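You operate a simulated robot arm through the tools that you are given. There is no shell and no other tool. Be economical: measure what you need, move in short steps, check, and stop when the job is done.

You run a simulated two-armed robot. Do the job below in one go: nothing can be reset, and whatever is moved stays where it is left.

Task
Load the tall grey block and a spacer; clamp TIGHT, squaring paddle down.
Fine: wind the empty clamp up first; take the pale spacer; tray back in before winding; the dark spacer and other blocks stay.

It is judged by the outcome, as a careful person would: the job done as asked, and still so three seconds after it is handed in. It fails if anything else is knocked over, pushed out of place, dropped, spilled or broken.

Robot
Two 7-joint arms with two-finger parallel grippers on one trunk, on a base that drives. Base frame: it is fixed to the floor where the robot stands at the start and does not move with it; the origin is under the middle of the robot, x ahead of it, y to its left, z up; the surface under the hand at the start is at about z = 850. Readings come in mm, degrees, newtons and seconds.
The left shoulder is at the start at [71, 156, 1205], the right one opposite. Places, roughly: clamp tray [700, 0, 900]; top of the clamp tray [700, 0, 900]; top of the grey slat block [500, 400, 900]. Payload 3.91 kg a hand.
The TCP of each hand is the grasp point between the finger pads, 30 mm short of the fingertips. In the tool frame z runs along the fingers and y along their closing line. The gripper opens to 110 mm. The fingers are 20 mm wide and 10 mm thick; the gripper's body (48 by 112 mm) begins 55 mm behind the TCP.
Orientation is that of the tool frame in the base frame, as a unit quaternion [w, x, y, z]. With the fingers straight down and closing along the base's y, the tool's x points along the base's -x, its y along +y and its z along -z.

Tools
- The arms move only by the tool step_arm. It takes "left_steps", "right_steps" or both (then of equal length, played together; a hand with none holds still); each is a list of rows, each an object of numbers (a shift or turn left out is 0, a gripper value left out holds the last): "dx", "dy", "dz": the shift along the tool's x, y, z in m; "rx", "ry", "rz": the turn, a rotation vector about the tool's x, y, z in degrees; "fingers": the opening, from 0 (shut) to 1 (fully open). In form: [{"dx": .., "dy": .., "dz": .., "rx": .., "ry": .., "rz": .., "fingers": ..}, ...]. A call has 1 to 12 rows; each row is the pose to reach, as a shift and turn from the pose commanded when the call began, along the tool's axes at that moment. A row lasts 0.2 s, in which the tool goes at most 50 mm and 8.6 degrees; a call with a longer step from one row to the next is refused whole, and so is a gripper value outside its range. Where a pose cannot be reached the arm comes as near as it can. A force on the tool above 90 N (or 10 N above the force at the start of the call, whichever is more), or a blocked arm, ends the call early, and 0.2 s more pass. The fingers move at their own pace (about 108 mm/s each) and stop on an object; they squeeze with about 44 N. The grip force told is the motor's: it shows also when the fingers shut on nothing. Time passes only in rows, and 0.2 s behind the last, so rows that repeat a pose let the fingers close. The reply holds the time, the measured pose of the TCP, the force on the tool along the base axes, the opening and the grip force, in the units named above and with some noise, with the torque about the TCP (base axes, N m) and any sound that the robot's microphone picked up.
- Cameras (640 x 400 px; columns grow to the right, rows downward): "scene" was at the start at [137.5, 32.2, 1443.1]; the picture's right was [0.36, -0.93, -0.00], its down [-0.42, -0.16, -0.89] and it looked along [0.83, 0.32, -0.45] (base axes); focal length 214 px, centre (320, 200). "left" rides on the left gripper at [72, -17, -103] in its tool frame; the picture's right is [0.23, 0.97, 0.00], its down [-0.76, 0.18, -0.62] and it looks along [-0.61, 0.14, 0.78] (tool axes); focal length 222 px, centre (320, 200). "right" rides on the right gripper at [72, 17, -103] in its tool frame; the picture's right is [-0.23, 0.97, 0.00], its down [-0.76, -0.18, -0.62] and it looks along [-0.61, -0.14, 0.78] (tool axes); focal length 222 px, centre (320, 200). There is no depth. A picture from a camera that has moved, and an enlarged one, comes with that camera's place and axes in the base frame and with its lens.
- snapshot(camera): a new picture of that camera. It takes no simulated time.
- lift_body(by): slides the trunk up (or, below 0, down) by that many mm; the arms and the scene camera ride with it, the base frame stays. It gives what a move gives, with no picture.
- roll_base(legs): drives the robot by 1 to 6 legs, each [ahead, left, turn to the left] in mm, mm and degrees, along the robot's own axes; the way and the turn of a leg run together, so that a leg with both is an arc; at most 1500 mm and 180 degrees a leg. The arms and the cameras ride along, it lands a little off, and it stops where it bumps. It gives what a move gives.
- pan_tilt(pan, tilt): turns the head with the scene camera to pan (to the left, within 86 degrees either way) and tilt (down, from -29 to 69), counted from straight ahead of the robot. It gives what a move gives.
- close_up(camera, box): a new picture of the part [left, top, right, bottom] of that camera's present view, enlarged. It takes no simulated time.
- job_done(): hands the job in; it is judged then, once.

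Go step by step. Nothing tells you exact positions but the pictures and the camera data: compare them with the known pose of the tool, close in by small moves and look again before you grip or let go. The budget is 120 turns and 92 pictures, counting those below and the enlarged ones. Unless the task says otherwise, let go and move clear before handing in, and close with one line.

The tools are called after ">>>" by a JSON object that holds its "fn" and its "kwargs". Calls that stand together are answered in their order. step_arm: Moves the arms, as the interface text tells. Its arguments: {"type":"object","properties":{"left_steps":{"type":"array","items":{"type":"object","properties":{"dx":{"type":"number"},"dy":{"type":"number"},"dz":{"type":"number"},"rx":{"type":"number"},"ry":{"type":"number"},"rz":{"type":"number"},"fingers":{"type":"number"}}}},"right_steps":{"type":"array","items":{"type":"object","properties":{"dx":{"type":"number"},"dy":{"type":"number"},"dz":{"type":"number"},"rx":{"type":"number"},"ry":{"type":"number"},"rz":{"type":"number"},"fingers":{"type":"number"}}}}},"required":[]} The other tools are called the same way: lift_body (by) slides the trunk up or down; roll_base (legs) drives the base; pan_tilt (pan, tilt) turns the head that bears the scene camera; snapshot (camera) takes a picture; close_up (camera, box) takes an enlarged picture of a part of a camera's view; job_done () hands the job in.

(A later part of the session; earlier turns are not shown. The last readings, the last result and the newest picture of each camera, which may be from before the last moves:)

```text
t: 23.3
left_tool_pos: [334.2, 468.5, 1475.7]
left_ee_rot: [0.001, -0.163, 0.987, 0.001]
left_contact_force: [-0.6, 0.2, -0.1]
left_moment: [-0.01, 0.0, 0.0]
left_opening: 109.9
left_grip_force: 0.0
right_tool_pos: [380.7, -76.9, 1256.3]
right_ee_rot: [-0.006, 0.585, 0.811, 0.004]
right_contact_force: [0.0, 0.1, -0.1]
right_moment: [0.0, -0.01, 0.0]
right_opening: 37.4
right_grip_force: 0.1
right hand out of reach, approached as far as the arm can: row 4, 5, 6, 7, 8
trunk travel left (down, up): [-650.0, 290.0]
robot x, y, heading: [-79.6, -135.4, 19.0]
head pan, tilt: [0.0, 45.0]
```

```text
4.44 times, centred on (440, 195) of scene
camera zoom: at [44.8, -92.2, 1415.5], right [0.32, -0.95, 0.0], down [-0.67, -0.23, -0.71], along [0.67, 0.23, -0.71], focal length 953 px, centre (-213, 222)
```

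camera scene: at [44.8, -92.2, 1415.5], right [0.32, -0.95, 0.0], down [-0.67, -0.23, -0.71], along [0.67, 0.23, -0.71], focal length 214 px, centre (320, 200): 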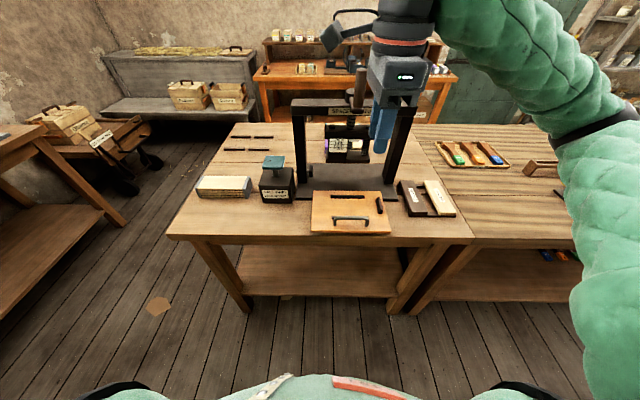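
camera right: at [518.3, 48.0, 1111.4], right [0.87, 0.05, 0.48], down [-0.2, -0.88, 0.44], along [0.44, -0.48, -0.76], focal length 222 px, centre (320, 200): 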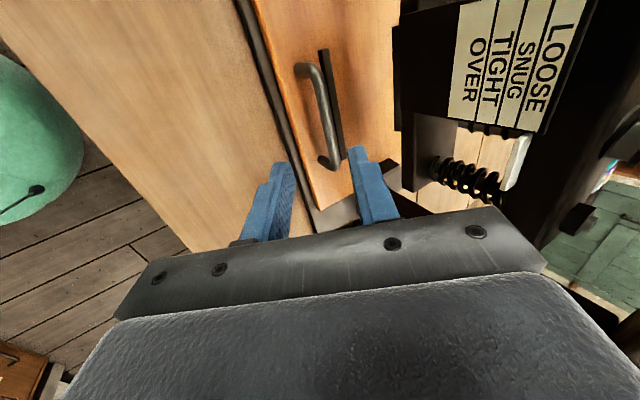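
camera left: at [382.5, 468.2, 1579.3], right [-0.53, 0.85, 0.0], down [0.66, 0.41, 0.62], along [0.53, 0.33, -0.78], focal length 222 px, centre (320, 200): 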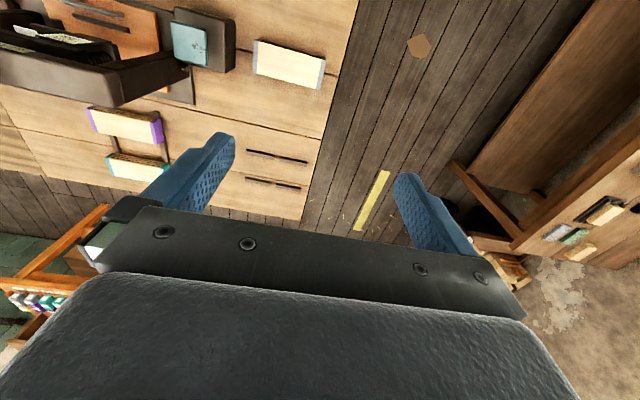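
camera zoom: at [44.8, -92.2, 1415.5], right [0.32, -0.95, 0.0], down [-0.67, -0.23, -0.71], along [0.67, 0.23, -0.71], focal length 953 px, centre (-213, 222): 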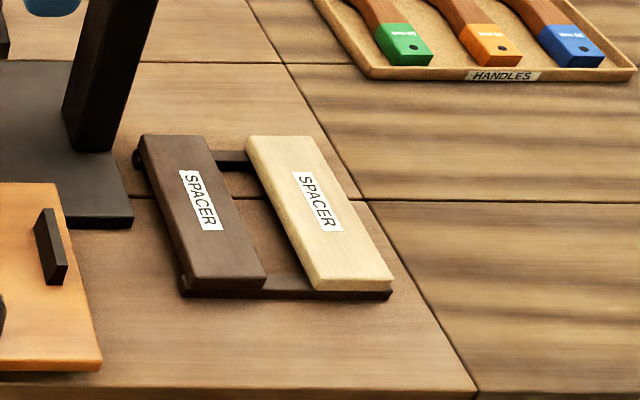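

Tray is out. The pocket between the stops is at about s 474–562 with the right fence at l≈-287. Now the left hand goes above the grey block, turned to close across its 80 mm width.

>>> {"fn": "step_arm", "kwargs": {"left_steps": [{"dx": -0.0134, "dy": -0.0025, "dz": 0.0375, "rz": -7.42, "fingers": 1}, {"dx": -0.0268, "dy": -0.005, "dz": 0.075, "rz": -14.83}, {"dx": -0.0402, "dy": -0.0075, "dz": 0.1125, "rz": -22.25}, {"dx": -0.0537, "dy": -0.01, "dz": 0.15, "rz": -29.67}, {"dx": -0.0671, "dy": -0.0125, "dz": 0.1875, "rz": -37.08}, {"dx": -0.0805, "dy": -0.015, "dz": 0.225, "rz": -44.5}, {"dx": -0.0939, "dy": -0.0175, "dz": 0.2625, "rz": -51.92}, {"dx": -0.1073, "dy": -0.02, "dz": 0.3, "rz": -59.33}, {"dx": -0.1207, "dy": -0.0225, "dz": 0.3375, "rz": -66.75}, {"dx": -0.1341, "dy": -0.025, "dz": 0.375, "rz": -74.17}, {"dx": -0.1476, "dy": -0.0275, "dz": 0.4125, "rz": -81.58}, {"dx": -0.161, "dy": -0.03, "dz": 0.45, "rz": -89}]}}

>>> {"fn": "snapshot", "kwargs": {"camera": "left"}}

>>> {"fn": "snapshot", "kwargs": {"camera": "scene"}}

```text
t: 25.9
left_tool_pos: [498.0, 493.3, 1022.9]
left_ee_rot: [0.0, 0.809, -0.588, -0.001]
left_contact_force: [0.4, -0.1, -0.1]
left_moment: [-0.03, 0.02, 0.05]
left_opening: 110.1
left_grip_force: 0.0
right_tool_pos: [383.5, -76.4, 1254.1]
right_ee_rot: [-0.007, 0.585, 0.811, 0.003]
right_contact_force: [0.2, 0.7, 0.2]
right_moment: [0.0, 0.01, -0.03]
right_opening: 37.5
right_grip_force: 0.1
trunk travel left (down, up): [-650.0, 290.0]
robot x, y, heading: [-80.7, -134.9, 19.0]
head pan, tilt: [0.0, 45.0]
```

```text
54 pictures are left
camera left: at [535.5, 429.2, 1127.7], right [-0.86, -0.52, 0.0], down [-0.4, 0.67, 0.62], along [-0.32, 0.53, -0.78], focal length 222 px, centre (320, 200)
```

left: 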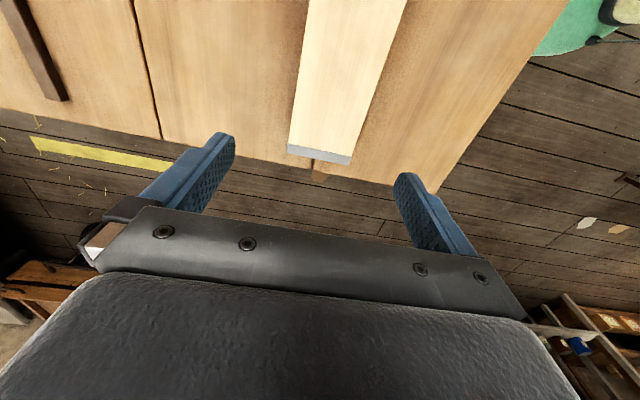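

```text
53 pictures are left
camera scene: at [47.0, -91.5, 1415.4], right [0.32, -0.95, 0.0], down [-0.67, -0.23, -0.71], along [0.67, 0.23, -0.71], focal length 214 px, centre (320, 200)
```

scene: 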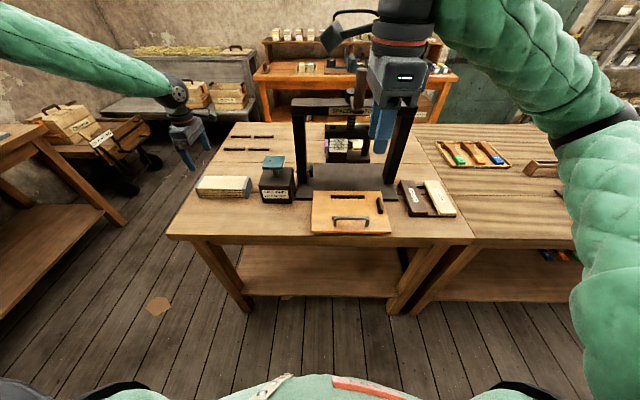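

The block is about 9 mm nearer than the hand and parallel to it. I'll shift and descend, keeping the tips 18 mm above the table so they clear the tray stops later.

>>> {"fn": "step_arm", "kwargs": {"left_steps": [{"dy": 0.009, "dz": 0.04}, {"dy": 0.009, "dz": 0.08}, {"dy": 0.009, "dz": 0.08}]}}

>>> {"fn": "snapshot", "kwargs": {"camera": "left"}}

```text
t: 26.7
left_tool_pos: [488.2, 489.0, 945.3]
left_ee_rot: [-0.002, 0.809, -0.588, 0.0]
left_contact_force: [-0.7, -0.1, 0.3]
left_moment: [0.01, 0.0, -0.01]
left_opening: 109.8
left_grip_force: 0.0
right_tool_pos: [381.0, -77.4, 1256.0]
right_ee_rot: [-0.006, 0.585, 0.811, 0.005]
right_contact_force: [-0.2, 0.4, 0.0]
right_moment: [0.01, 0.03, 0.01]
right_opening: 37.6
right_grip_force: 0.0
trunk travel left (down, up): [-650.0, 290.0]
robot x, y, heading: [-81.6, -132.7, 18.8]
head pan, tilt: [0.0, 45.0]
```

```text
52 pictures are left
camera left: at [525.2, 424.7, 1050.1], right [-0.86, -0.52, 0.0], down [-0.4, 0.67, 0.62], along [-0.32, 0.54, -0.78], focal length 222 px, centre (320, 200)
```

left: 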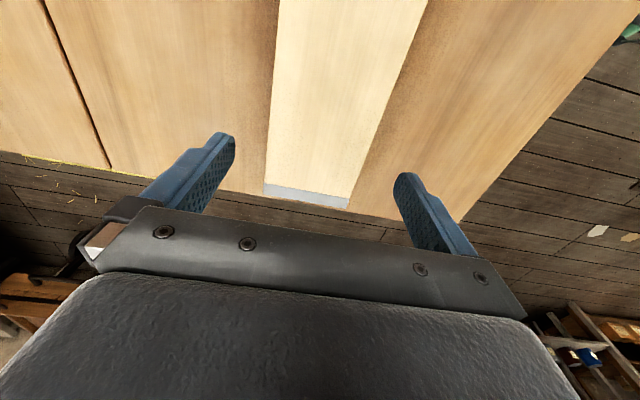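

>>> {"fn": "step_arm", "kwargs": {"left_steps": [{"dy": -0.004, "dz": 0.025}, {"dy": -0.004, "dz": 0.047}, {"dy": -0.004, "dz": 0.047, "fingers": 0.6}, {"dy": -0.004, "dz": 0.047, "fingers": 0.5}, {"dy": -0.004, "dz": 0.047, "fingers": 0.4}, {"dy": -0.004, "dz": 0.047, "fingers": 0.4}]}}

>>> {"fn": "snapshot", "kwargs": {"camera": "left"}}

>>> {"fn": "close_up", "kwargs": {"camera": "scene", "box": [160, 110, 320, 220]}}

```text
t: 28.1
left_tool_pos: [492.7, 491.6, 898.1]
left_ee_rot: [-0.001, 0.808, -0.589, -0.001]
left_contact_force: [-0.1, 1.4, 2.3]
left_moment: [0.14, -0.2, 0.02]
left_opening: 71.9
left_grip_force: 44.0
right_tool_pos: [380.8, -76.9, 1255.2]
right_ee_rot: [-0.006, 0.585, 0.811, 0.004]
right_contact_force: [-0.5, 0.4, -0.4]
right_moment: [0.02, 0.0, 0.0]
right_opening: 37.4
right_grip_force: 0.0
trunk travel left (down, up): [-650.0, 290.0]
robot x, y, heading: [-83.5, -136.6, 19.1]
head pan, tilt: [0.0, 45.0]
```

```text
51 pictures are left
camera left: at [529.8, 426.5, 1001.7], right [-0.86, -0.51, 0.0], down [-0.4, 0.67, 0.62], along [-0.32, 0.54, -0.78], focal length 222 px, centre (320, 200)
```

left: 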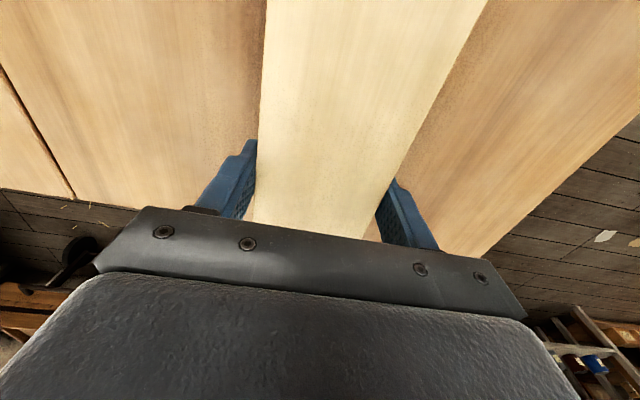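

```text
3.64 times, centred on (240, 165) of scene
camera zoom: at [45.5, -92.2, 1415.6], right [0.32, -0.95, 0.0], down [-0.67, -0.23, -0.71], along [0.67, 0.23, -0.71], focal length 780 px, centre (611, 327)
```

zoom: 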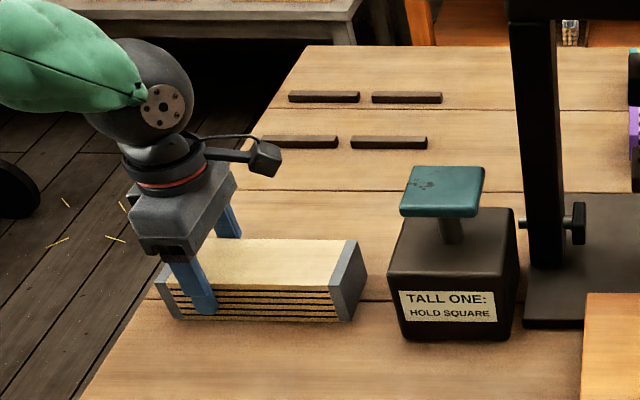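

Gripped (72 mm wide). Lift the block and start toward the tray, while the right hand moves out over the spacers.

>>> {"fn": "step_arm", "kwargs": {"left_steps": [{"dz": -0.015}, {"dz": -0.045}, {"dz": -0.092}, {"dz": -0.092, "dy": 0.035}, {"dz": -0.092, "dy": 0.07}, {"dz": -0.092, "dy": 0.105}, {"dz": -0.092, "dy": 0.139}, {"dz": -0.092, "dy": 0.139, "dx": 0.035}, {"dz": -0.092, "dy": 0.139, "dx": 0.075}, {"dz": -0.092, "dy": 0.139, "dx": 0.115}, {"dz": -0.092, "dy": 0.139, "dx": 0.155}, {"dz": -0.092, "dy": 0.139, "dx": 0.195}], "right_steps": [{"dx": -0.027, "dy": 0.02, "rz": -7.45}, {"dx": -0.055, "dy": 0.04, "rz": -14.9}, {"dx": -0.082, "dy": 0.06, "rz": -22.35}, {"dx": -0.109, "dy": 0.08, "rz": -29.8}, {"dx": -0.137, "dy": 0.1, "rz": -37.25}, {"dx": -0.164, "dy": 0.12, "rz": -44.7}, {"dx": -0.191, "dy": 0.14, "rz": -52.15}, {"dx": -0.219, "dy": 0.16, "rz": -59.6}, {"dx": -0.246, "dy": 0.18, "rz": -67.05}, {"dx": -0.273, "dy": 0.2, "rz": -74.5}, {"dx": -0.301, "dy": 0.22, "rz": -81.95}, {"dx": -0.328, "dy": 0.241, "rz": -89.4}]}}

>>> {"fn": "snapshot", "kwargs": {"camera": "scene"}}

```text
t: 30.7
left_tool_pos: [419.6, 262.0, 990.4]
left_ee_rot: [0.0, 0.808, -0.589, 0.0]
left_contact_force: [-0.2, 0.3, -4.8]
left_moment: [0.18, 0.1, 0.01]
left_opening: 71.7
left_grip_force: 44.0
right_tool_pos: [714.6, -313.5, 1249.4]
right_ee_rot: [-0.002, -0.156, 0.988, 0.008]
right_contact_force: [0.6, -0.3, 0.0]
right_moment: [0.02, 0.04, -0.02]
right_opening: 37.7
right_grip_force: 0.1
trunk travel left (down, up): [-650.0, 290.0]
robot x, y, heading: [-84.3, -133.4, 19.1]
head pan, tilt: [0.0, 45.0]
```

```text
49 pictures are left
camera scene: at [46.9, -93.0, 1415.4], right [0.32, -0.95, 0.0], down [-0.67, -0.23, -0.71], along [0.67, 0.23, -0.71], focal length 214 px, centre (320, 200)
```

scene: 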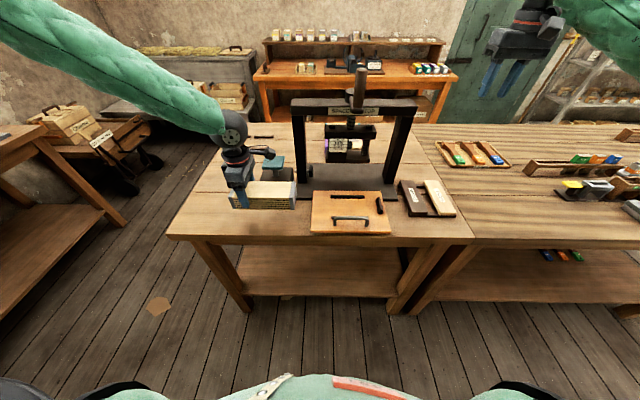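

>>> {"fn": "step_arm", "kwargs": {"left_steps": [{"dx": 0.04}, {"dx": 0.08}, {"dx": 0.12}, {"dx": 0.16}, {"dx": 0.2}, {"dx": 0.24}, {"dx": 0.27}, {"dx": 0.27, "dz": 0.03}, {"dx": 0.27, "dz": 0.03}]}}

>>> {"fn": "snapshot", "kwargs": {"camera": "left"}}

>>> {"fn": "close_up", "kwargs": {"camera": "scene", "box": [260, 130, 440, 250]}}

```text
t: 32.7
left_tool_pos: [466.6, 108.4, 1009.9]
left_ee_rot: [0.0, 0.807, -0.59, -0.001]
left_contact_force: [0.5, -0.4, -3.7]
left_moment: [0.2, 0.09, -0.03]
left_opening: 71.4
left_grip_force: 44.1
left hand out of reach, approached as far as the arm can: row 4, 5, 6, 7, 8, 9
right_tool_pos: [714.4, -314.1, 1249.5]
right_ee_rot: [-0.001, -0.155, 0.988, 0.006]
right_contact_force: [-0.8, 1.0, -0.2]
right_moment: [0.0, 0.01, 0.0]
right_opening: 37.6
right_grip_force: 0.1
trunk travel left (down, up): [-650.0, 290.0]
robot x, y, heading: [-81.3, -131.0, 18.9]
head pan, tilt: [0.0, 45.0]
```

```text
48 pictures are left
camera left: at [504.6, 43.3, 1113.5], right [-0.86, -0.51, 0.0], down [-0.4, 0.67, 0.62], along [-0.32, 0.54, -0.78], focal length 222 px, centre (320, 200)
```

left: 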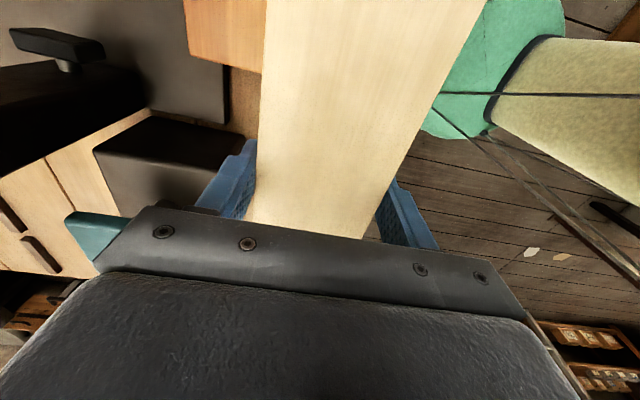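

```text
3.33 times, centred on (350, 190) of scene
camera zoom: at [46.2, -92.4, 1415.5], right [0.32, -0.95, 0.0], down [-0.67, -0.23, -0.71], along [0.67, 0.23, -0.71], focal length 715 px, centre (220, 233)
```

zoom: 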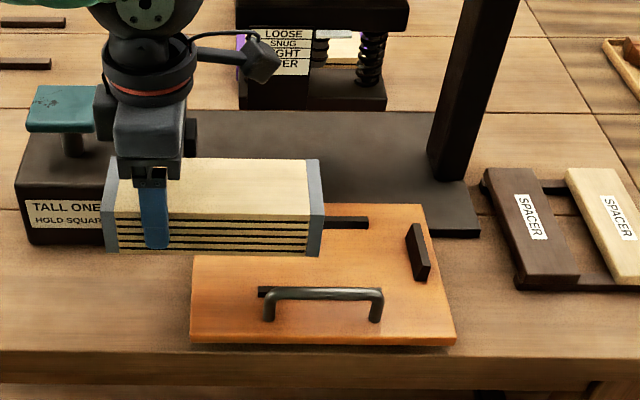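

The left arm can't reach that far across the body. I'll resync the pose, then shift the robot right.

>>> {"fn": "step_arm", "kwargs": {"left_steps": [{"dx": -0.04}, {"dx": -0.08}, {"dx": -0.12}]}}

```text
t: 33.5
left_tool_pos: [428.8, 222.8, 1010.3]
left_ee_rot: [0.0, 0.808, -0.589, 0.0]
left_contact_force: [0.3, -0.2, -4.0]
left_moment: [0.15, 0.03, 0.0]
left_opening: 71.7
left_grip_force: 44.3
right_tool_pos: [713.3, -312.7, 1250.7]
right_ee_rot: [-0.001, -0.154, 0.988, 0.007]
right_contact_force: [0.3, -0.6, 0.3]
right_moment: [-0.01, -0.01, 0.0]
right_opening: 37.4
right_grip_force: 0.1
trunk travel left (down, up): [-650.0, 290.0]
robot x, y, heading: [-80.6, -134.4, 19.2]
head pan, tilt: [0.0, 45.0]
```

>>> {"fn": "roll_base", "kwargs": {"legs": [[0, -145, -1.1]]}}

>>> {"fn": "snapshot", "kwargs": {"camera": "scene"}}

```text
t: 34.8
left_tool_pos: [482.9, 73.5, 1010.5]
left_ee_rot: [0.0, 0.803, -0.596, -0.001]
left_contact_force: [0.1, 0.1, -3.7]
left_moment: [0.17, 0.07, -0.01]
left_opening: 71.9
left_grip_force: 44.1
right_tool_pos: [756.0, -466.6, 1250.4]
right_ee_rot: [0.0, -0.145, 0.989, 0.006]
right_contact_force: [1.1, -0.4, 0.1]
right_moment: [0.03, -0.01, 0.02]
right_opening: 37.4
right_grip_force: 0.1
trunk travel left (down, up): [-650.0, 290.0]
robot x, y, heading: [-30.1, -273.8, 17.5]
head pan, tilt: [0.0, 45.0]
```

```text
46 pictures are left
camera scene: at [92.2, -232.6, 1415.6], right [0.3, -0.95, 0.0], down [-0.67, -0.22, -0.71], along [0.67, 0.22, -0.71], focal length 214 px, centre (320, 200)
```

scene: 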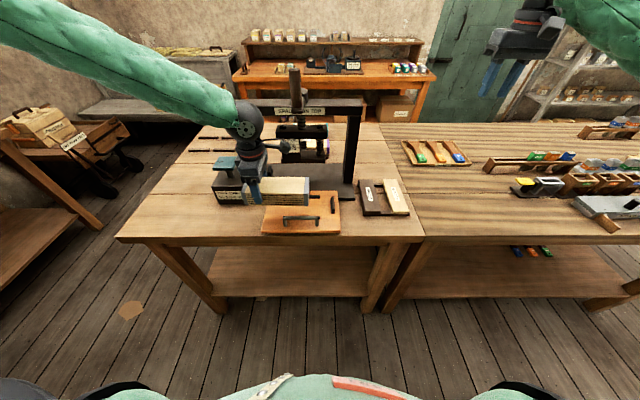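

>>> {"fn": "step_arm", "kwargs": {"left_steps": [{"dx": 0.035, "rz": -0.5}, {"dx": 0.0708, "rz": -1}, {"dx": 0.0708, "dy": -0.02, "dz": 0.03, "rz": -1}, {"dx": 0.0708, "dy": -0.037, "dz": 0.055, "rz": -1}, {"dx": 0.0708, "dy": -0.037, "dz": 0.055, "rz": -1}]}}

>>> {"fn": "close_up", "kwargs": {"camera": "scene", "box": [230, 130, 380, 240]}}

>>> {"fn": "snapshot", "kwargs": {"camera": "right"}}

```text
t: 36.0
left_tool_pos: [537.7, 16.7, 954.7]
left_ee_rot: [-0.001, 0.807, -0.591, 0.001]
left_contact_force: [-1.0, -0.6, -3.9]
left_moment: [0.16, 0.07, 0.01]
left_opening: 72.2
left_grip_force: 43.8
right_tool_pos: [755.2, -466.0, 1250.1]
right_ee_rot: [-0.001, -0.144, 0.99, 0.007]
right_contact_force: [-0.5, 0.3, 0.7]
right_moment: [0.01, 0.01, 0.01]
right_opening: 37.1
right_grip_force: 0.0
trunk travel left (down, up): [-650.0, 290.0]
robot x, y, heading: [-35.7, -272.7, 17.7]
head pan, tilt: [0.0, 45.0]
```

```text
3.64 times, centred on (305, 185) of scene
camera zoom: at [91.3, -232.8, 1415.7], right [0.3, -0.95, 0.0], down [-0.67, -0.21, -0.71], along [0.67, 0.22, -0.71], focal length 780 px, centre (374, 254)
```

zoom: 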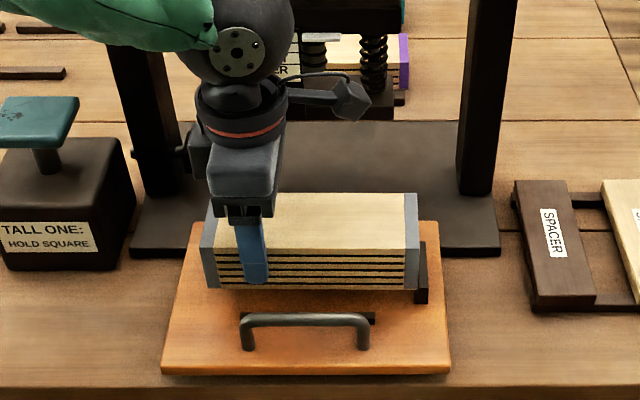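

```text
44 pictures are left
camera right: at [680.2, -473.0, 1354.6], right [-0.06, 1.0, 0.01], down [0.78, 0.04, 0.62], along [0.62, 0.05, -0.78], focal length 222 px, centre (320, 200)
```

right: 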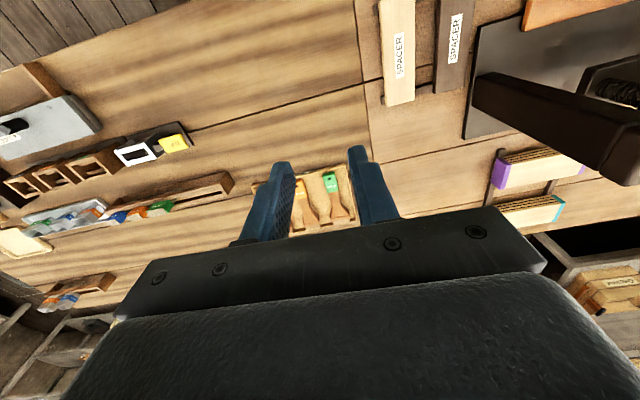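

Block is over the pocket: about 4 mm from the fence, centred fore-aft. I'll shift 3 mm left and lower to just above the tray.

>>> {"fn": "step_arm", "kwargs": {"left_steps": [{"dx": -0.003, "dz": 0.012}, {"dx": -0.003, "dz": 0.022}, {"dx": -0.003, "dz": 0.022}]}}

>>> {"fn": "close_up", "kwargs": {"camera": "scene", "box": [260, 150, 360, 230]}}

```text
t: 36.8
left_tool_pos: [537.0, 20.3, 933.0]
left_ee_rot: [-0.001, 0.807, -0.591, -0.001]
left_contact_force: [-0.3, -0.1, -4.3]
left_moment: [0.18, 0.02, -0.01]
left_opening: 71.8
left_grip_force: 43.7
right_tool_pos: [755.8, -467.0, 1250.3]
right_ee_rot: [-0.001, -0.145, 0.989, 0.007]
right_contact_force: [0.0, -0.4, 0.2]
right_moment: [-0.01, 0.0, 0.0]
right_opening: 37.4
right_grip_force: 0.0
trunk travel left (down, up): [-650.0, 290.0]
robot x, y, heading: [-35.8, -271.4, 17.8]
head pan, tilt: [0.0, 45.0]
```

```text
5.00 times, centred on (310, 190) of scene
camera zoom: at [92.1, -232.2, 1415.6], right [0.3, -0.95, 0.0], down [-0.67, -0.22, -0.71], along [0.67, 0.22, -0.71], focal length 1072 px, centre (370, 250)
```

zoom: 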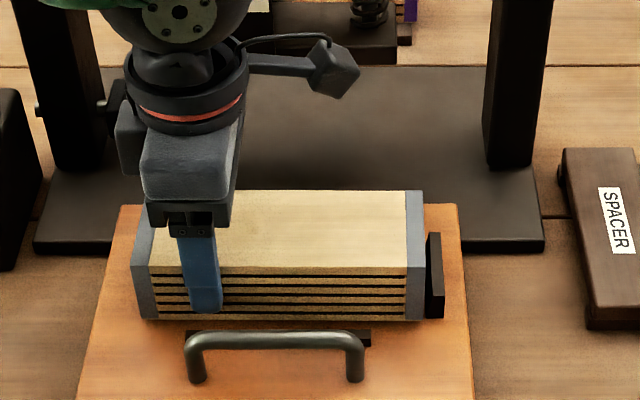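

>>> {"fn": "step_arm", "kwargs": {"left_steps": [{"dz": 0.003}, {"dz": 0.006}, {"dz": 0.006}]}}

```text
t: 37.6
left_tool_pos: [536.5, 20.1, 928.4]
left_ee_rot: [-0.001, 0.808, -0.589, 0.0]
left_contact_force: [0.6, 1.6, 9.3]
left_moment: [-1.24, 0.03, 0.11]
left_opening: 71.8
left_grip_force: 43.7
right_tool_pos: [754.9, -466.3, 1250.3]
right_ee_rot: [-0.001, -0.144, 0.989, 0.007]
right_contact_force: [0.5, 0.1, 0.2]
right_moment: [-0.01, 0.02, 0.03]
right_opening: 37.6
right_grip_force: 0.0
trunk travel left (down, up): [-650.0, 290.0]
robot x, y, heading: [-33.3, -270.8, 17.7]
head pan, tilt: [0.0, 45.0]
```

Contact came slightly off-centre, so I check that the block isn't riding on the front stop.

>>> {"fn": "close_up", "kwargs": {"camera": "scene", "box": [275, 185, 345, 230]}}

>>> {"fn": "close_up", "kwargs": {"camera": "left", "box": [180, 0, 500, 200]}}

```text
8.89 times, centred on (310, 208) of scene
camera zoom: at [91.5, -232.1, 1415.8], right [0.3, -0.95, 0.0], down [-0.67, -0.22, -0.71], along [0.67, 0.22, -0.71], focal length 1906 px, centre (409, 133)
```

zoom: 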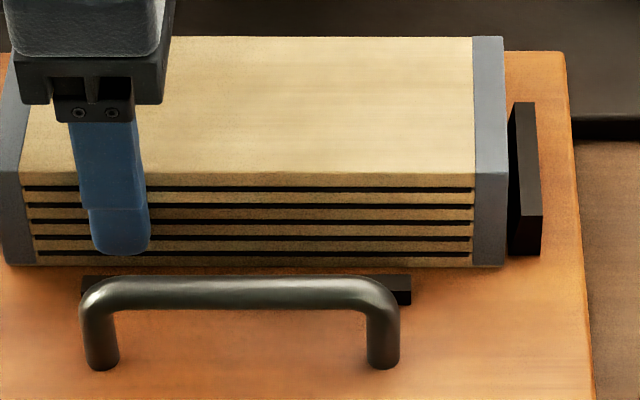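

```text
2.00 times, centred on (340, 100) of left
camera zoom: at [574.8, -44.4, 1032.1], right [-0.86, -0.51, 0.0], down [-0.4, 0.67, 0.62], along [-0.32, 0.54, -0.78], focal length 444 px, centre (280, 400)
```

zoom: 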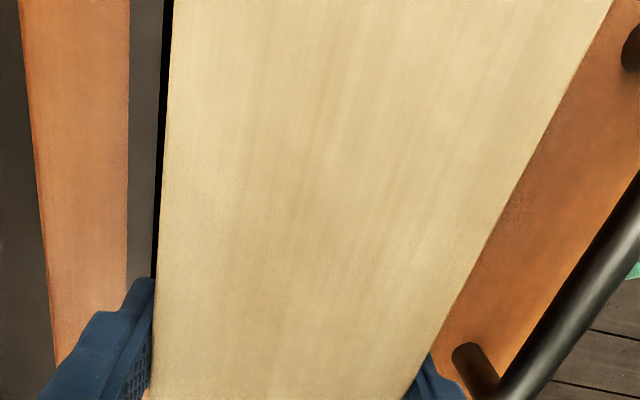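

The block sits between the stops, flush on the tray. Release and withdraw the left hand up and back.

>>> {"fn": "step_arm", "kwargs": {"left_steps": [{"fingers": 0.76}, {"fingers": 0.76}, {"dz": -0.03}, {"dz": -0.06}, {"dz": -0.08, "dx": -0.03, "dy": 0.02}, {"dz": -0.1, "dx": -0.07, "dy": 0.04}, {"dz": -0.13, "dx": -0.11, "dy": 0.04}, {"dz": -0.16, "dx": -0.15, "dy": 0.04}, {"dz": -0.19, "dx": -0.19, "dy": 0.04}, {"dz": -0.22, "dx": -0.23, "dy": 0.04}]}}

>>> {"fn": "close_up", "kwargs": {"camera": "scene", "box": [220, 110, 420, 250]}}

>>> {"fn": "close_up", "kwargs": {"camera": "scene", "box": [340, 150, 430, 230]}}

```text
t: 39.8
left_tool_pos: [426.8, 226.3, 1149.6]
left_ee_rot: [0.0, 0.807, -0.59, 0.0]
left_contact_force: [0.4, -1.0, -0.8]
left_moment: [-0.02, 0.02, -0.01]
left_opening: 83.7
left_grip_force: 0.0
right_tool_pos: [753.0, -466.1, 1251.4]
right_ee_rot: [0.0, -0.143, 0.99, 0.007]
right_contact_force: [-0.7, 0.0, 0.4]
right_moment: [0.0, -0.05, 0.01]
right_opening: 37.7
right_grip_force: 0.1
trunk travel left (down, up): [-650.0, 290.0]
robot x, y, heading: [-34.9, -273.5, 17.5]
head pan, tilt: [0.0, 45.0]
```

```text
2.86 times, centred on (320, 180) of scene
camera zoom: at [90.0, -231.5, 1415.7], right [0.3, -0.95, 0.0], down [-0.67, -0.22, -0.71], along [0.67, 0.21, -0.71], focal length 613 px, centre (320, 257)
```

zoom: 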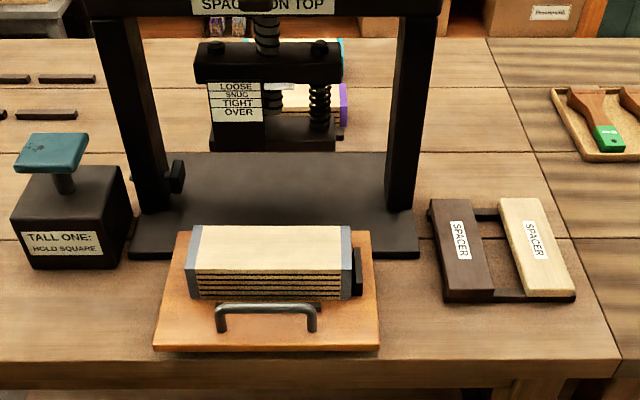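

```text
5.00 times, centred on (385, 190) of scene
camera zoom: at [90.0, -231.5, 1415.7], right [0.3, -0.95, 0.0], down [-0.67, -0.22, -0.71], along [0.67, 0.21, -0.71], focal length 1072 px, centre (-5, 250)
```

zoom: 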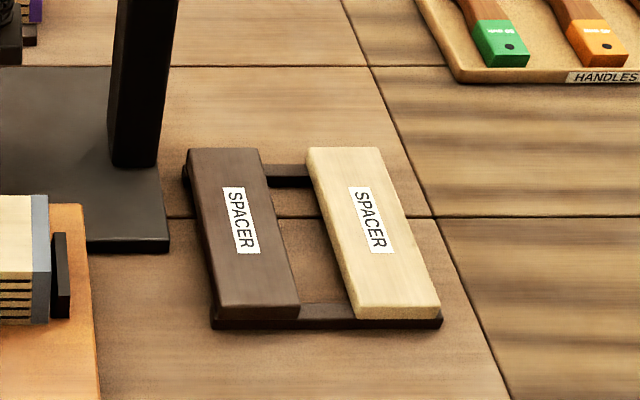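

Block is seated. Now the right hand goes over the pale spacer, centre about s=580, l=-518.

>>> {"fn": "step_arm", "kwargs": {"right_steps": [{"dy": 0.03, "dz": 0.03, "rz": -0.7, "rx": 0.8, "fingers": 0.73}, {"dy": 0.06, "dz": 0.06, "rz": -1.35, "rx": 0.8}, {"dx": -0.001, "dy": 0.09, "dz": 0.095, "rz": -1.35, "rx": 0.8}, {"dx": -0.001, "dy": 0.12, "dz": 0.13, "rz": -1.35, "rx": 0.8}, {"dx": -0.001, "dy": 0.14, "dz": 0.17, "rz": -1.35, "rx": 0.8}, {"dx": -0.001, "dy": 0.156, "dz": 0.21, "rz": -1.35, "rx": 0.8}, {"dx": -0.001, "dy": 0.156, "dz": 0.25, "rz": -1.35, "rx": 0.8}, {"dx": -0.001, "dy": 0.156, "dz": 0.25, "rz": -1.35, "rx": 0.8}]}}

>>> {"fn": "snapshot", "kwargs": {"camera": "right"}}

```text
t: 41.6
left_tool_pos: [428.6, 226.9, 1148.2]
left_ee_rot: [-0.001, 0.808, -0.59, -0.001]
left_contact_force: [-0.7, -0.7, 0.0]
left_moment: [-0.01, 0.02, 0.01]
left_opening: 83.6
left_grip_force: 0.0
right_tool_pos: [710.1, -311.6, 1003.3]
right_ee_rot: [0.0, -0.156, 0.988, 0.0]
right_contact_force: [0.3, -1.0, -0.1]
right_moment: [-0.04, 0.03, 0.02]
right_opening: 80.2
right_grip_force: 0.0
trunk travel left (down, up): [-650.0, 290.0]
robot x, y, heading: [-36.7, -271.5, 17.8]
head pan, tilt: [0.0, 45.0]
```

```text
38 pictures are left
camera right: at [636.0, -318.4, 1106.9], right [-0.08, 1.0, 0.0], down [0.78, 0.07, 0.62], along [0.62, 0.05, -0.78], focal length 222 px, centre (320, 200)
```

right: 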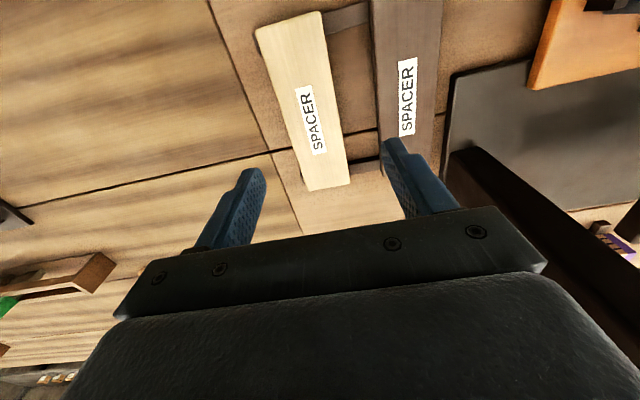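

>>> {"fn": "step_arm", "kwargs": {"right_steps": [{"dx": -0.0045, "dy": -0.0075, "dz": 0.04}, {"dx": -0.0045, "dy": -0.0075, "dz": 0.08}, {"dx": -0.0045, "dy": -0.0075, "dz": 0.1}, {"dx": -0.0045, "dy": -0.0075, "dz": 0.11}, {"dx": -0.0045, "dy": -0.0075, "dz": 0.11}]}}

>>> {"fn": "snapshot", "kwargs": {"camera": "right"}}

>>> {"fn": "close_up", "kwargs": {"camera": "scene", "box": [340, 150, 430, 230]}}

```text
t: 42.8
left_tool_pos: [428.5, 226.3, 1148.8]
left_ee_rot: [-0.001, 0.807, -0.59, 0.0]
left_contact_force: [-0.7, -0.2, -0.2]
left_moment: [-0.04, -0.01, -0.02]
left_opening: 83.8
left_grip_force: 0.0
right_tool_pos: [716.6, -319.2, 892.2]
right_ee_rot: [0.0, -0.156, 0.988, 0.0]
right_contact_force: [-0.4, -0.5, 0.8]
right_moment: [-0.03, -0.01, 0.01]
right_opening: 80.4
right_grip_force: 0.2
trunk travel left (down, up): [-650.0, 290.0]
robot x, y, heading: [-36.1, -270.3, 17.7]
head pan, tilt: [0.0, 45.0]
```

```text
37 pictures are left
camera right: at [642.4, -324.2, 997.4], right [-0.08, 1.0, 0.0], down [0.78, 0.07, 0.62], along [0.62, 0.05, -0.78], focal length 222 px, centre (320, 200)
```

right: 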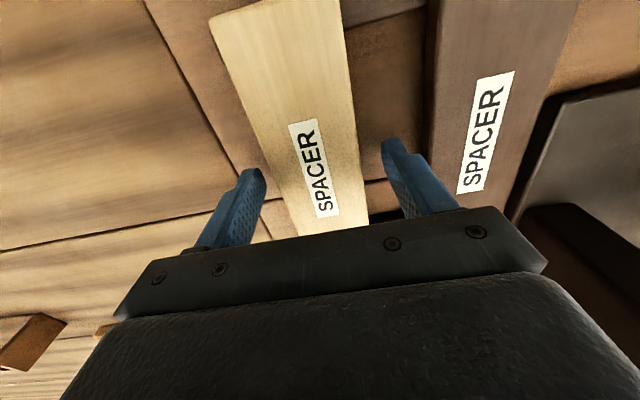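

```text
5.00 times, centred on (385, 190) of scene
camera zoom: at [91.6, -232.0, 1415.6], right [0.3, -0.95, 0.0], down [-0.67, -0.22, -0.71], along [0.67, 0.22, -0.71], focal length 1072 px, centre (-5, 250)
```

zoom: 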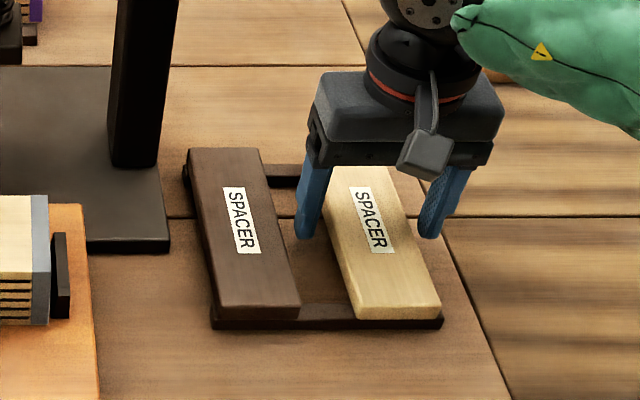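

Fingers straddle the pale spacer cleanly. Close and lift.

>>> {"fn": "step_arm", "kwargs": {"right_steps": [{"fingers": 0.5}, {"fingers": 0.4}, {"fingers": 0.35}, {"fingers": 0.3}, {"fingers": 0.3}]}}

>>> {"fn": "snapshot", "kwargs": {"camera": "right"}}

```text
t: 44.0
left_tool_pos: [427.1, 226.6, 1149.3]
left_ee_rot: [0.0, 0.807, -0.59, -0.001]
left_contact_force: [-0.8, 0.0, 0.7]
left_moment: [0.0, -0.01, 0.0]
left_opening: 83.7
left_grip_force: 0.0
right_tool_pos: [717.4, -317.5, 893.3]
right_ee_rot: [0.0, -0.156, 0.988, 0.001]
right_contact_force: [0.3, 0.1, -0.2]
right_moment: [0.0, -0.01, -0.01]
right_opening: 55.0
right_grip_force: 43.8
trunk travel left (down, up): [-650.0, 290.0]
robot x, y, heading: [-37.7, -269.9, 18.0]
head pan, tilt: [0.0, 45.0]
```

```text
35 pictures are left
camera right: at [642.5, -324.2, 997.5], right [-0.08, 1.0, 0.0], down [0.78, 0.07, 0.62], along [0.62, 0.05, -0.78], focal length 222 px, centre (320, 200)
```

right: 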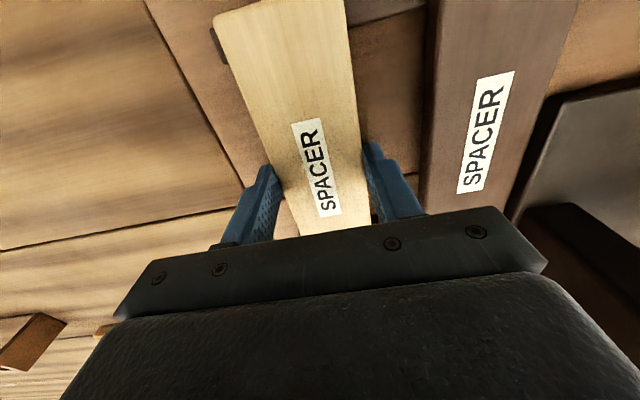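

>>> {"fn": "step_arm", "kwargs": {"right_steps": [{"dz": -0.045}, {"dz": -0.09, "rz": 8.18}, {"dz": -0.13, "rz": 16.36}, {"dz": -0.15, "dx": 0.013, "dy": 0.037, "rz": 24.5}, {"dz": -0.15, "dx": 0.026, "dy": 0.074, "rz": 32.7}, {"dz": -0.15, "dx": 0.039, "dy": 0.111, "rz": 40.9}, {"dz": -0.15, "dx": 0.052, "dy": 0.148, "rz": 49.1}, {"dz": -0.15, "dx": 0.065, "dy": 0.185, "rz": 57.3}, {"dz": -0.15, "dx": 0.078, "dy": 0.222, "rz": 65.4}, {"dz": -0.15, "dx": 0.091, "dy": 0.259, "rz": 73.6}, {"dz": -0.15, "dx": 0.104, "dy": 0.296, "rz": 81.8}, {"dz": -0.15, "dx": 0.116, "dy": 0.331, "rz": 90}]}}

>>> {"fn": "snapshot", "kwargs": {"camera": "right"}}

>>> {"fn": "snapshot", "kwargs": {"camera": "scene"}}

```text
t: 46.6
left_tool_pos: [427.1, 226.3, 1148.1]
left_ee_rot: [0.0, 0.807, -0.591, 0.0]
left_contact_force: [-0.3, 0.4, -1.6]
left_moment: [-0.01, 0.0, -0.01]
left_opening: 83.6
left_grip_force: 0.1
right_tool_pos: [505.4, -39.6, 1041.0]
right_ee_rot: [0.0, 0.589, 0.808, -0.001]
right_contact_force: [0.4, 1.0, -0.4]
right_moment: [-0.01, -0.04, 0.0]
right_opening: 55.5
right_grip_force: 44.0
trunk travel left (down, up): [-650.0, 290.0]
robot x, y, heading: [-35.8, -269.9, 17.7]
head pan, tilt: [0.0, 45.0]
```

```text
34 pictures are left
camera right: at [497.5, 35.7, 1145.8], right [1.0, 0.08, 0.0], down [0.06, -0.78, 0.62], along [0.05, -0.62, -0.78], focal length 222 px, centre (320, 200)
```

right: 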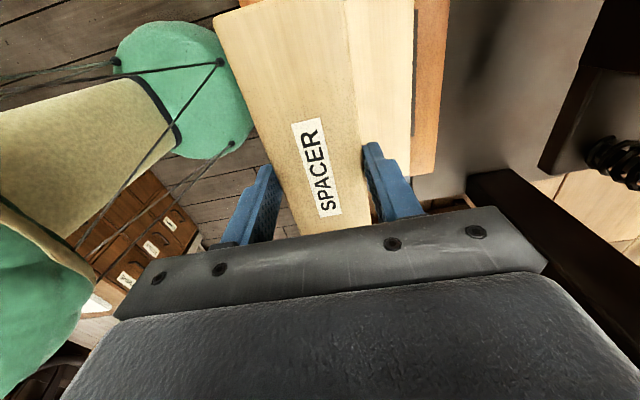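

```text
33 pictures are left
camera scene: at [91.5, -230.6, 1415.5], right [0.3, -0.95, 0.0], down [-0.67, -0.22, -0.71], along [0.67, 0.21, -0.71], focal length 214 px, centre (320, 200)
```

scene: 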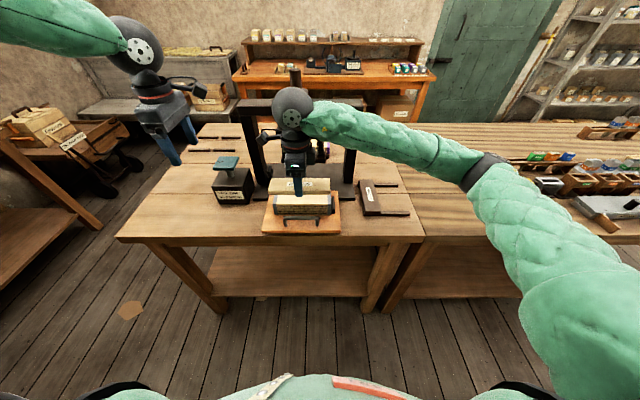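

>>> {"fn": "step_arm", "kwargs": {"right_steps": [{"dz": 0.04, "dx": 0.001}, {"dz": 0.05, "dy": 0.025, "dx": 0.001}, {"dz": 0.066, "dy": 0.048, "dx": 0.001}, {"dz": 0.066, "dy": 0.048, "dx": 0.001}]}}

>>> {"fn": "close_up", "kwargs": {"camera": "scene", "box": [240, 120, 380, 240]}}

>>> {"fn": "snapshot", "kwargs": {"camera": "right"}}

```text
t: 47.6
left_tool_pos: [427.0, 226.3, 1147.4]
left_ee_rot: [-0.001, 0.807, -0.59, -0.001]
left_contact_force: [-0.3, 0.5, 0.8]
left_moment: [-0.01, -0.01, -0.01]
left_opening: 83.5
left_grip_force: 0.0
right_tool_pos: [549.7, -23.0, 976.2]
right_ee_rot: [0.0, 0.588, 0.809, 0.001]
right_contact_force: [0.3, -0.6, -0.8]
right_moment: [0.0, 0.03, -0.01]
right_opening: 54.9
right_grip_force: 44.2
trunk travel left (down, up): [-650.0, 290.0]
robot x, y, heading: [-34.9, -270.0, 18.0]
head pan, tilt: [0.0, 45.0]
```

```text
3.33 times, centred on (310, 180) of scene
camera zoom: at [91.3, -231.7, 1415.6], right [0.3, -0.95, 0.0], down [-0.67, -0.22, -0.71], along [0.67, 0.21, -0.71], focal length 715 px, centre (353, 267)
```

zoom: 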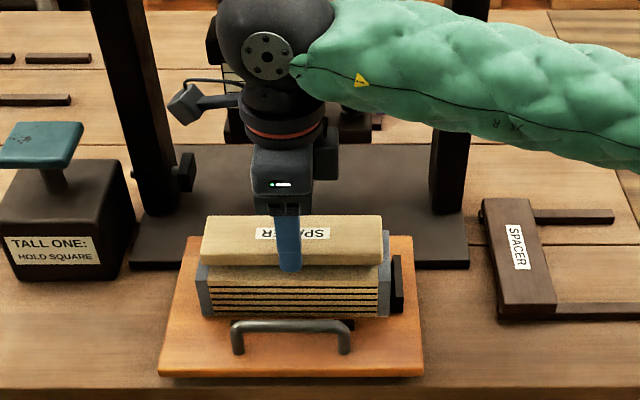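

```text
31 pictures are left
camera right: at [542.9, 50.7, 1080.1], right [1.0, 0.08, 0.0], down [0.07, -0.78, 0.62], along [0.05, -0.62, -0.78], focal length 222 px, centre (320, 200)
```

right: 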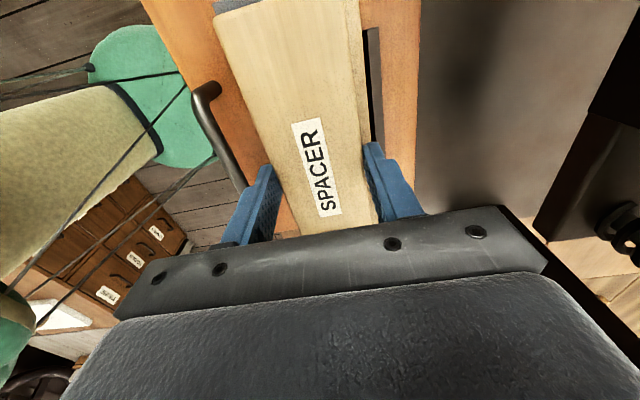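

>>> {"fn": "step_arm", "kwargs": {"right_steps": [{"dz": 0.01}, {"dz": 0.014}, {"dz": 0.014}]}}

>>> {"fn": "close_up", "kwargs": {"camera": "scene", "box": [275, 175, 345, 225]}}

```text
t: 48.4
left_tool_pos: [427.7, 226.6, 1149.1]
left_ee_rot: [0.0, 0.807, -0.59, -0.001]
left_contact_force: [0.3, -0.2, -0.9]
left_moment: [-0.02, 0.02, 0.02]
left_opening: 83.5
left_grip_force: 0.1
right_tool_pos: [551.1, -23.6, 962.7]
right_ee_rot: [0.0, 0.588, 0.809, 0.001]
right_contact_force: [3.4, 0.6, 12.8]
right_moment: [-0.58, -0.1, 0.09]
right_opening: 55.3
right_grip_force: 44.1
trunk travel left (down, up): [-650.0, 290.0]
robot x, y, heading: [-33.9, -271.7, 17.4]
head pan, tilt: [0.0, 45.0]
```

```text
8.00 times, centred on (310, 200) of scene
camera zoom: at [91.3, -232.1, 1415.9], right [0.3, -0.95, 0.0], down [-0.67, -0.22, -0.71], along [0.67, 0.22, -0.71], focal length 1716 px, centre (400, 200)
```

zoom: 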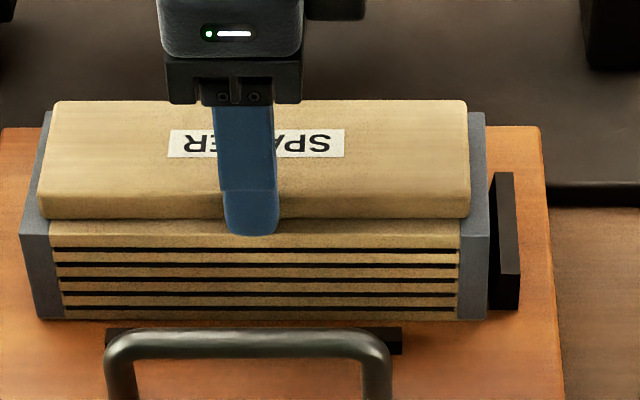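

Spacer rests on the block. Release, rise, and back the hand off.

>>> {"fn": "step_arm", "kwargs": {"right_steps": [{"fingers": 0.6}, {"fingers": 0.62}, {"dz": -0.02}, {"dz": -0.05}, {"dz": -0.07, "dy": -0.03}, {"dz": -0.09, "dy": -0.06}, {"dz": -0.12, "dy": -0.08}, {"dz": -0.15, "dy": -0.09}]}}

>>> {"fn": "close_up", "kwargs": {"camera": "scene", "box": [250, 160, 370, 240]}}

```text
t: 50.2
left_tool_pos: [427.7, 225.8, 1147.6]
left_ee_rot: [0.0, 0.807, -0.59, 0.001]
left_contact_force: [-0.1, -0.7, -0.3]
left_moment: [-0.01, -0.01, -0.02]
left_opening: 83.5
left_grip_force: 0.0
right_tool_pos: [463.3, -51.6, 1112.9]
right_ee_rot: [0.0, 0.588, 0.809, 0.001]
right_contact_force: [-0.3, -0.2, -0.7]
right_moment: [0.0, 0.01, 0.03]
right_opening: 67.9
right_grip_force: 0.0
trunk travel left (down, up): [-650.0, 290.0]
robot x, y, heading: [-34.4, -275.1, 17.8]
head pan, tilt: [0.0, 45.0]
```

```text
5.00 times, centred on (310, 200) of scene
camera zoom: at [91.1, -231.8, 1415.6], right [0.3, -0.95, 0.0], down [-0.67, -0.22, -0.71], along [0.67, 0.21, -0.71], focal length 1072 px, centre (370, 200)
```

zoom: 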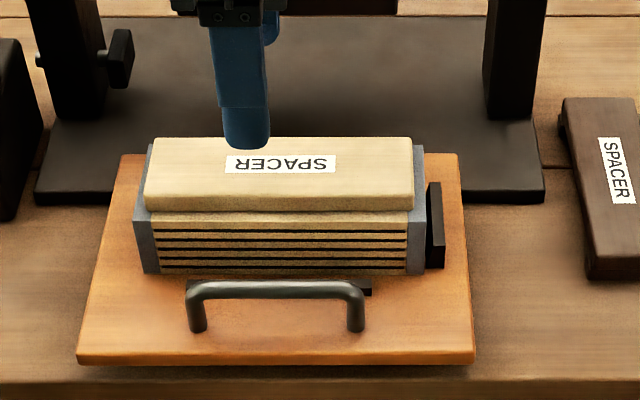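

Stack looks right. Shift the robot back left so both hands suit tray, crank and paddle.

>>> {"fn": "roll_base", "kwargs": {"legs": [[0, 150, 0]]}}

>>> {"fn": "close_up", "kwargs": {"camera": "scene", "box": [210, 90, 430, 250]}}

```text
t: 51.6
left_tool_pos: [383.1, 368.8, 1148.3]
left_ee_rot: [-0.001, 0.807, -0.591, -0.001]
left_contact_force: [0.0, -0.4, 0.6]
left_moment: [-0.01, 0.01, 0.01]
left_opening: 83.7
left_grip_force: 0.0
right_tool_pos: [420.8, 91.2, 1113.2]
right_ee_rot: [0.0, 0.588, 0.809, 0.001]
right_contact_force: [0.0, 0.3, -1.0]
right_moment: [-0.01, 0.02, -0.02]
right_opening: 68.3
right_grip_force: 0.1
trunk travel left (down, up): [-650.0, 290.0]
robot x, y, heading: [-77.8, -130.8, 17.7]
head pan, tilt: [0.0, 45.0]
```

```text
2.50 times, centred on (320, 170) of scene
camera zoom: at [46.0, -89.0, 1415.6], right [0.3, -0.95, 0.0], down [-0.67, -0.22, -0.71], along [0.67, 0.21, -0.71], focal length 536 px, centre (320, 275)
```

zoom: 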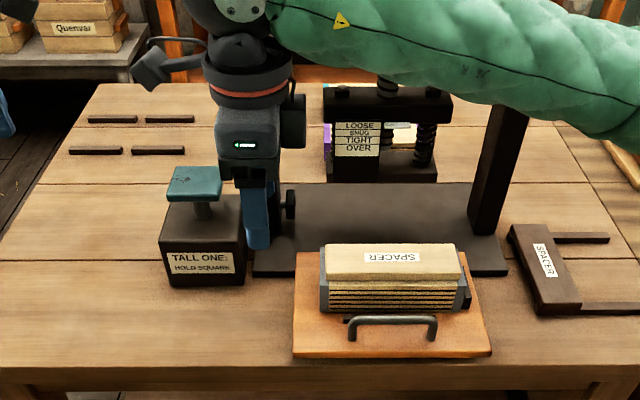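

>>> {"fn": "step_arm", "kwargs": {"right_steps": [{"dx": -0.029, "dy": -0.004, "dz": 0.015, "rx": -4, "fingers": 0.34}, {"dx": -0.058, "dy": -0.009, "dz": 0.03, "rx": -8}, {"dx": -0.087, "dy": -0.013, "dz": 0.045, "rx": -12}, {"dx": -0.115, "dy": -0.018, "dz": 0.06, "rx": -16}, {"dx": -0.144, "dy": -0.022, "dz": 0.08, "rx": -20}, {"dx": -0.144, "dy": -0.022, "dz": 0.11, "rx": -20}, {"dx": -0.144, "dy": -0.022, "dz": 0.11, "rx": -20}]}}

>>> {"fn": "snapshot", "kwargs": {"camera": "right"}}

```text
t: 53.2
left_tool_pos: [382.6, 368.8, 1149.0]
left_ee_rot: [0.0, 0.807, -0.591, -0.001]
left_contact_force: [0.1, -0.5, 0.1]
left_moment: [0.0, 0.01, -0.01]
left_opening: 83.6
left_grip_force: 0.0
right_tool_pos: [444.1, -54.4, 1002.3]
right_ee_rot: [0.102, 0.579, 0.797, 0.141]
right_contact_force: [-0.8, 0.3, 0.0]
right_moment: [0.0, 0.02, 0.01]
right_opening: 37.7
right_grip_force: 0.0
trunk travel left (down, up): [-650.0, 290.0]
robot x, y, heading: [-80.7, -128.8, 17.9]
head pan, tilt: [0.0, 45.0]
```

```text
27 pictures are left
camera right: at [401.9, 8.6, 1105.4], right [0.94, 0.06, 0.33], down [-0.13, -0.84, 0.52], along [0.32, -0.54, -0.78], focal length 222 px, centre (320, 200)
```

right: 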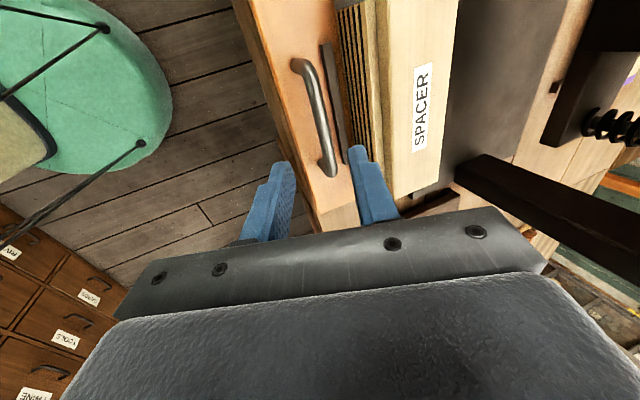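

Handle lined up. Advance and grip it.

>>> {"fn": "step_arm", "kwargs": {"right_steps": [{"dz": 0.04}, {"dz": 0.065}, {"dz": 0.08}, {"dz": 0.08, "fingers": 0.1}, {"dz": 0.08, "fingers": 0}, {"dz": 0.08, "fingers": 0}]}}

>>> {"fn": "close_up", "kwargs": {"camera": "right", "box": [200, 0, 520, 220]}}

```text
t: 54.6
left_tool_pos: [382.9, 369.5, 1148.7]
left_ee_rot: [-0.001, 0.807, -0.59, 0.0]
left_contact_force: [-0.5, -0.8, -0.8]
left_moment: [-0.01, -0.03, -0.02]
left_opening: 83.6
left_grip_force: 0.0
right_tool_pos: [470.8, -45.9, 926.7]
right_ee_rot: [0.102, 0.58, 0.796, 0.141]
right_contact_force: [22.2, 7.7, 12.8]
right_moment: [0.16, -0.32, -0.13]
right_opening: 11.7
right_grip_force: 44.7
trunk travel left (down, up): [-650.0, 290.0]
robot x, y, heading: [-80.7, -128.9, 17.6]
head pan, tilt: [0.0, 45.0]
```

```text
1.82 times, centred on (360, 110) of right
camera zoom: at [430.1, 17.5, 1031.1], right [0.94, 0.06, 0.33], down [-0.13, -0.84, 0.52], along [0.31, -0.54, -0.78], focal length 404 px, centre (247, 364)
```

zoom: 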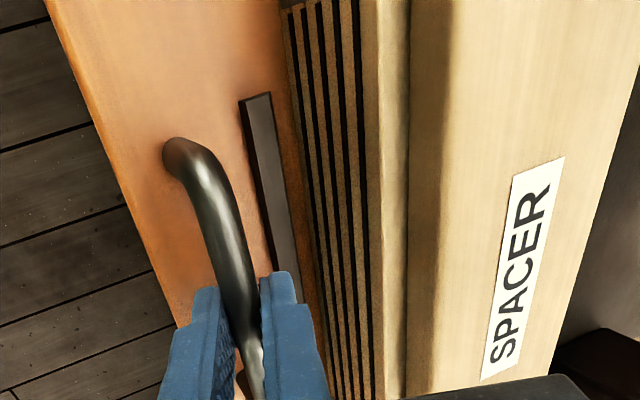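

Push the tray in smoothly.

>>> {"fn": "step_arm", "kwargs": {"right_steps": [{"dy": 0.0056, "dz": 0.0021}, {"dy": 0.0169, "dz": 0.0062}, {"dy": 0.0301, "dz": 0.0109}, {"dy": 0.0451, "dz": 0.0164}, {"dy": 0.0602, "dz": 0.0219}, {"dy": 0.0752, "dz": 0.0274}, {"dy": 0.0902, "dz": 0.0328}, {"dy": 0.1053, "dz": 0.0383}, {"dy": 0.1194, "dz": 0.0434}, {"dy": 0.1316, "dz": 0.0479}, {"dy": 0.141, "dz": 0.0513}, {"dy": 0.1476, "dz": 0.0537}]}}

>>> {"fn": "close_up", "kwargs": {"camera": "scene", "box": [240, 110, 420, 230]}}

```text
t: 57.2
left_tool_pos: [381.5, 366.9, 1149.2]
left_ee_rot: [-0.001, 0.807, -0.591, -0.001]
left_contact_force: [-0.1, 0.4, -0.3]
left_moment: [-0.01, 0.03, 0.0]
left_opening: 83.3
left_grip_force: 0.1
right_tool_pos: [618.8, 2.4, 926.9]
right_ee_rot: [0.102, 0.579, 0.797, 0.14]
right_contact_force: [2.5, -8.6, 7.9]
right_moment: [-0.23, -0.08, -0.24]
right_opening: 11.4
right_grip_force: 45.4
trunk travel left (down, up): [-650.0, 290.0]
robot x, y, heading: [-80.3, -131.2, 17.8]
head pan, tilt: [0.0, 45.0]
```

```text
3.33 times, centred on (330, 170) of scene
camera zoom: at [45.9, -90.7, 1415.7], right [0.3, -0.95, 0.0], down [-0.67, -0.21, -0.71], along [0.67, 0.21, -0.71], focal length 715 px, centre (287, 300)
```

zoom: 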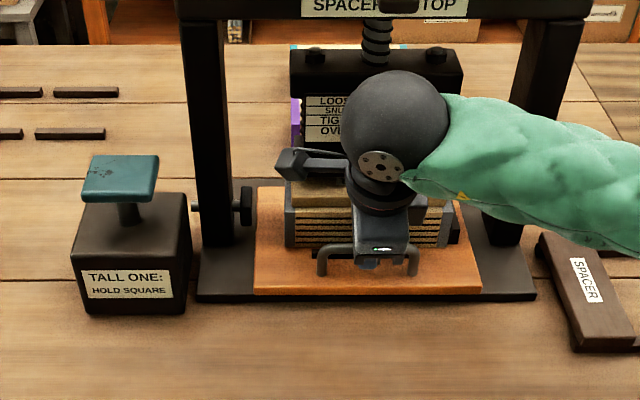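

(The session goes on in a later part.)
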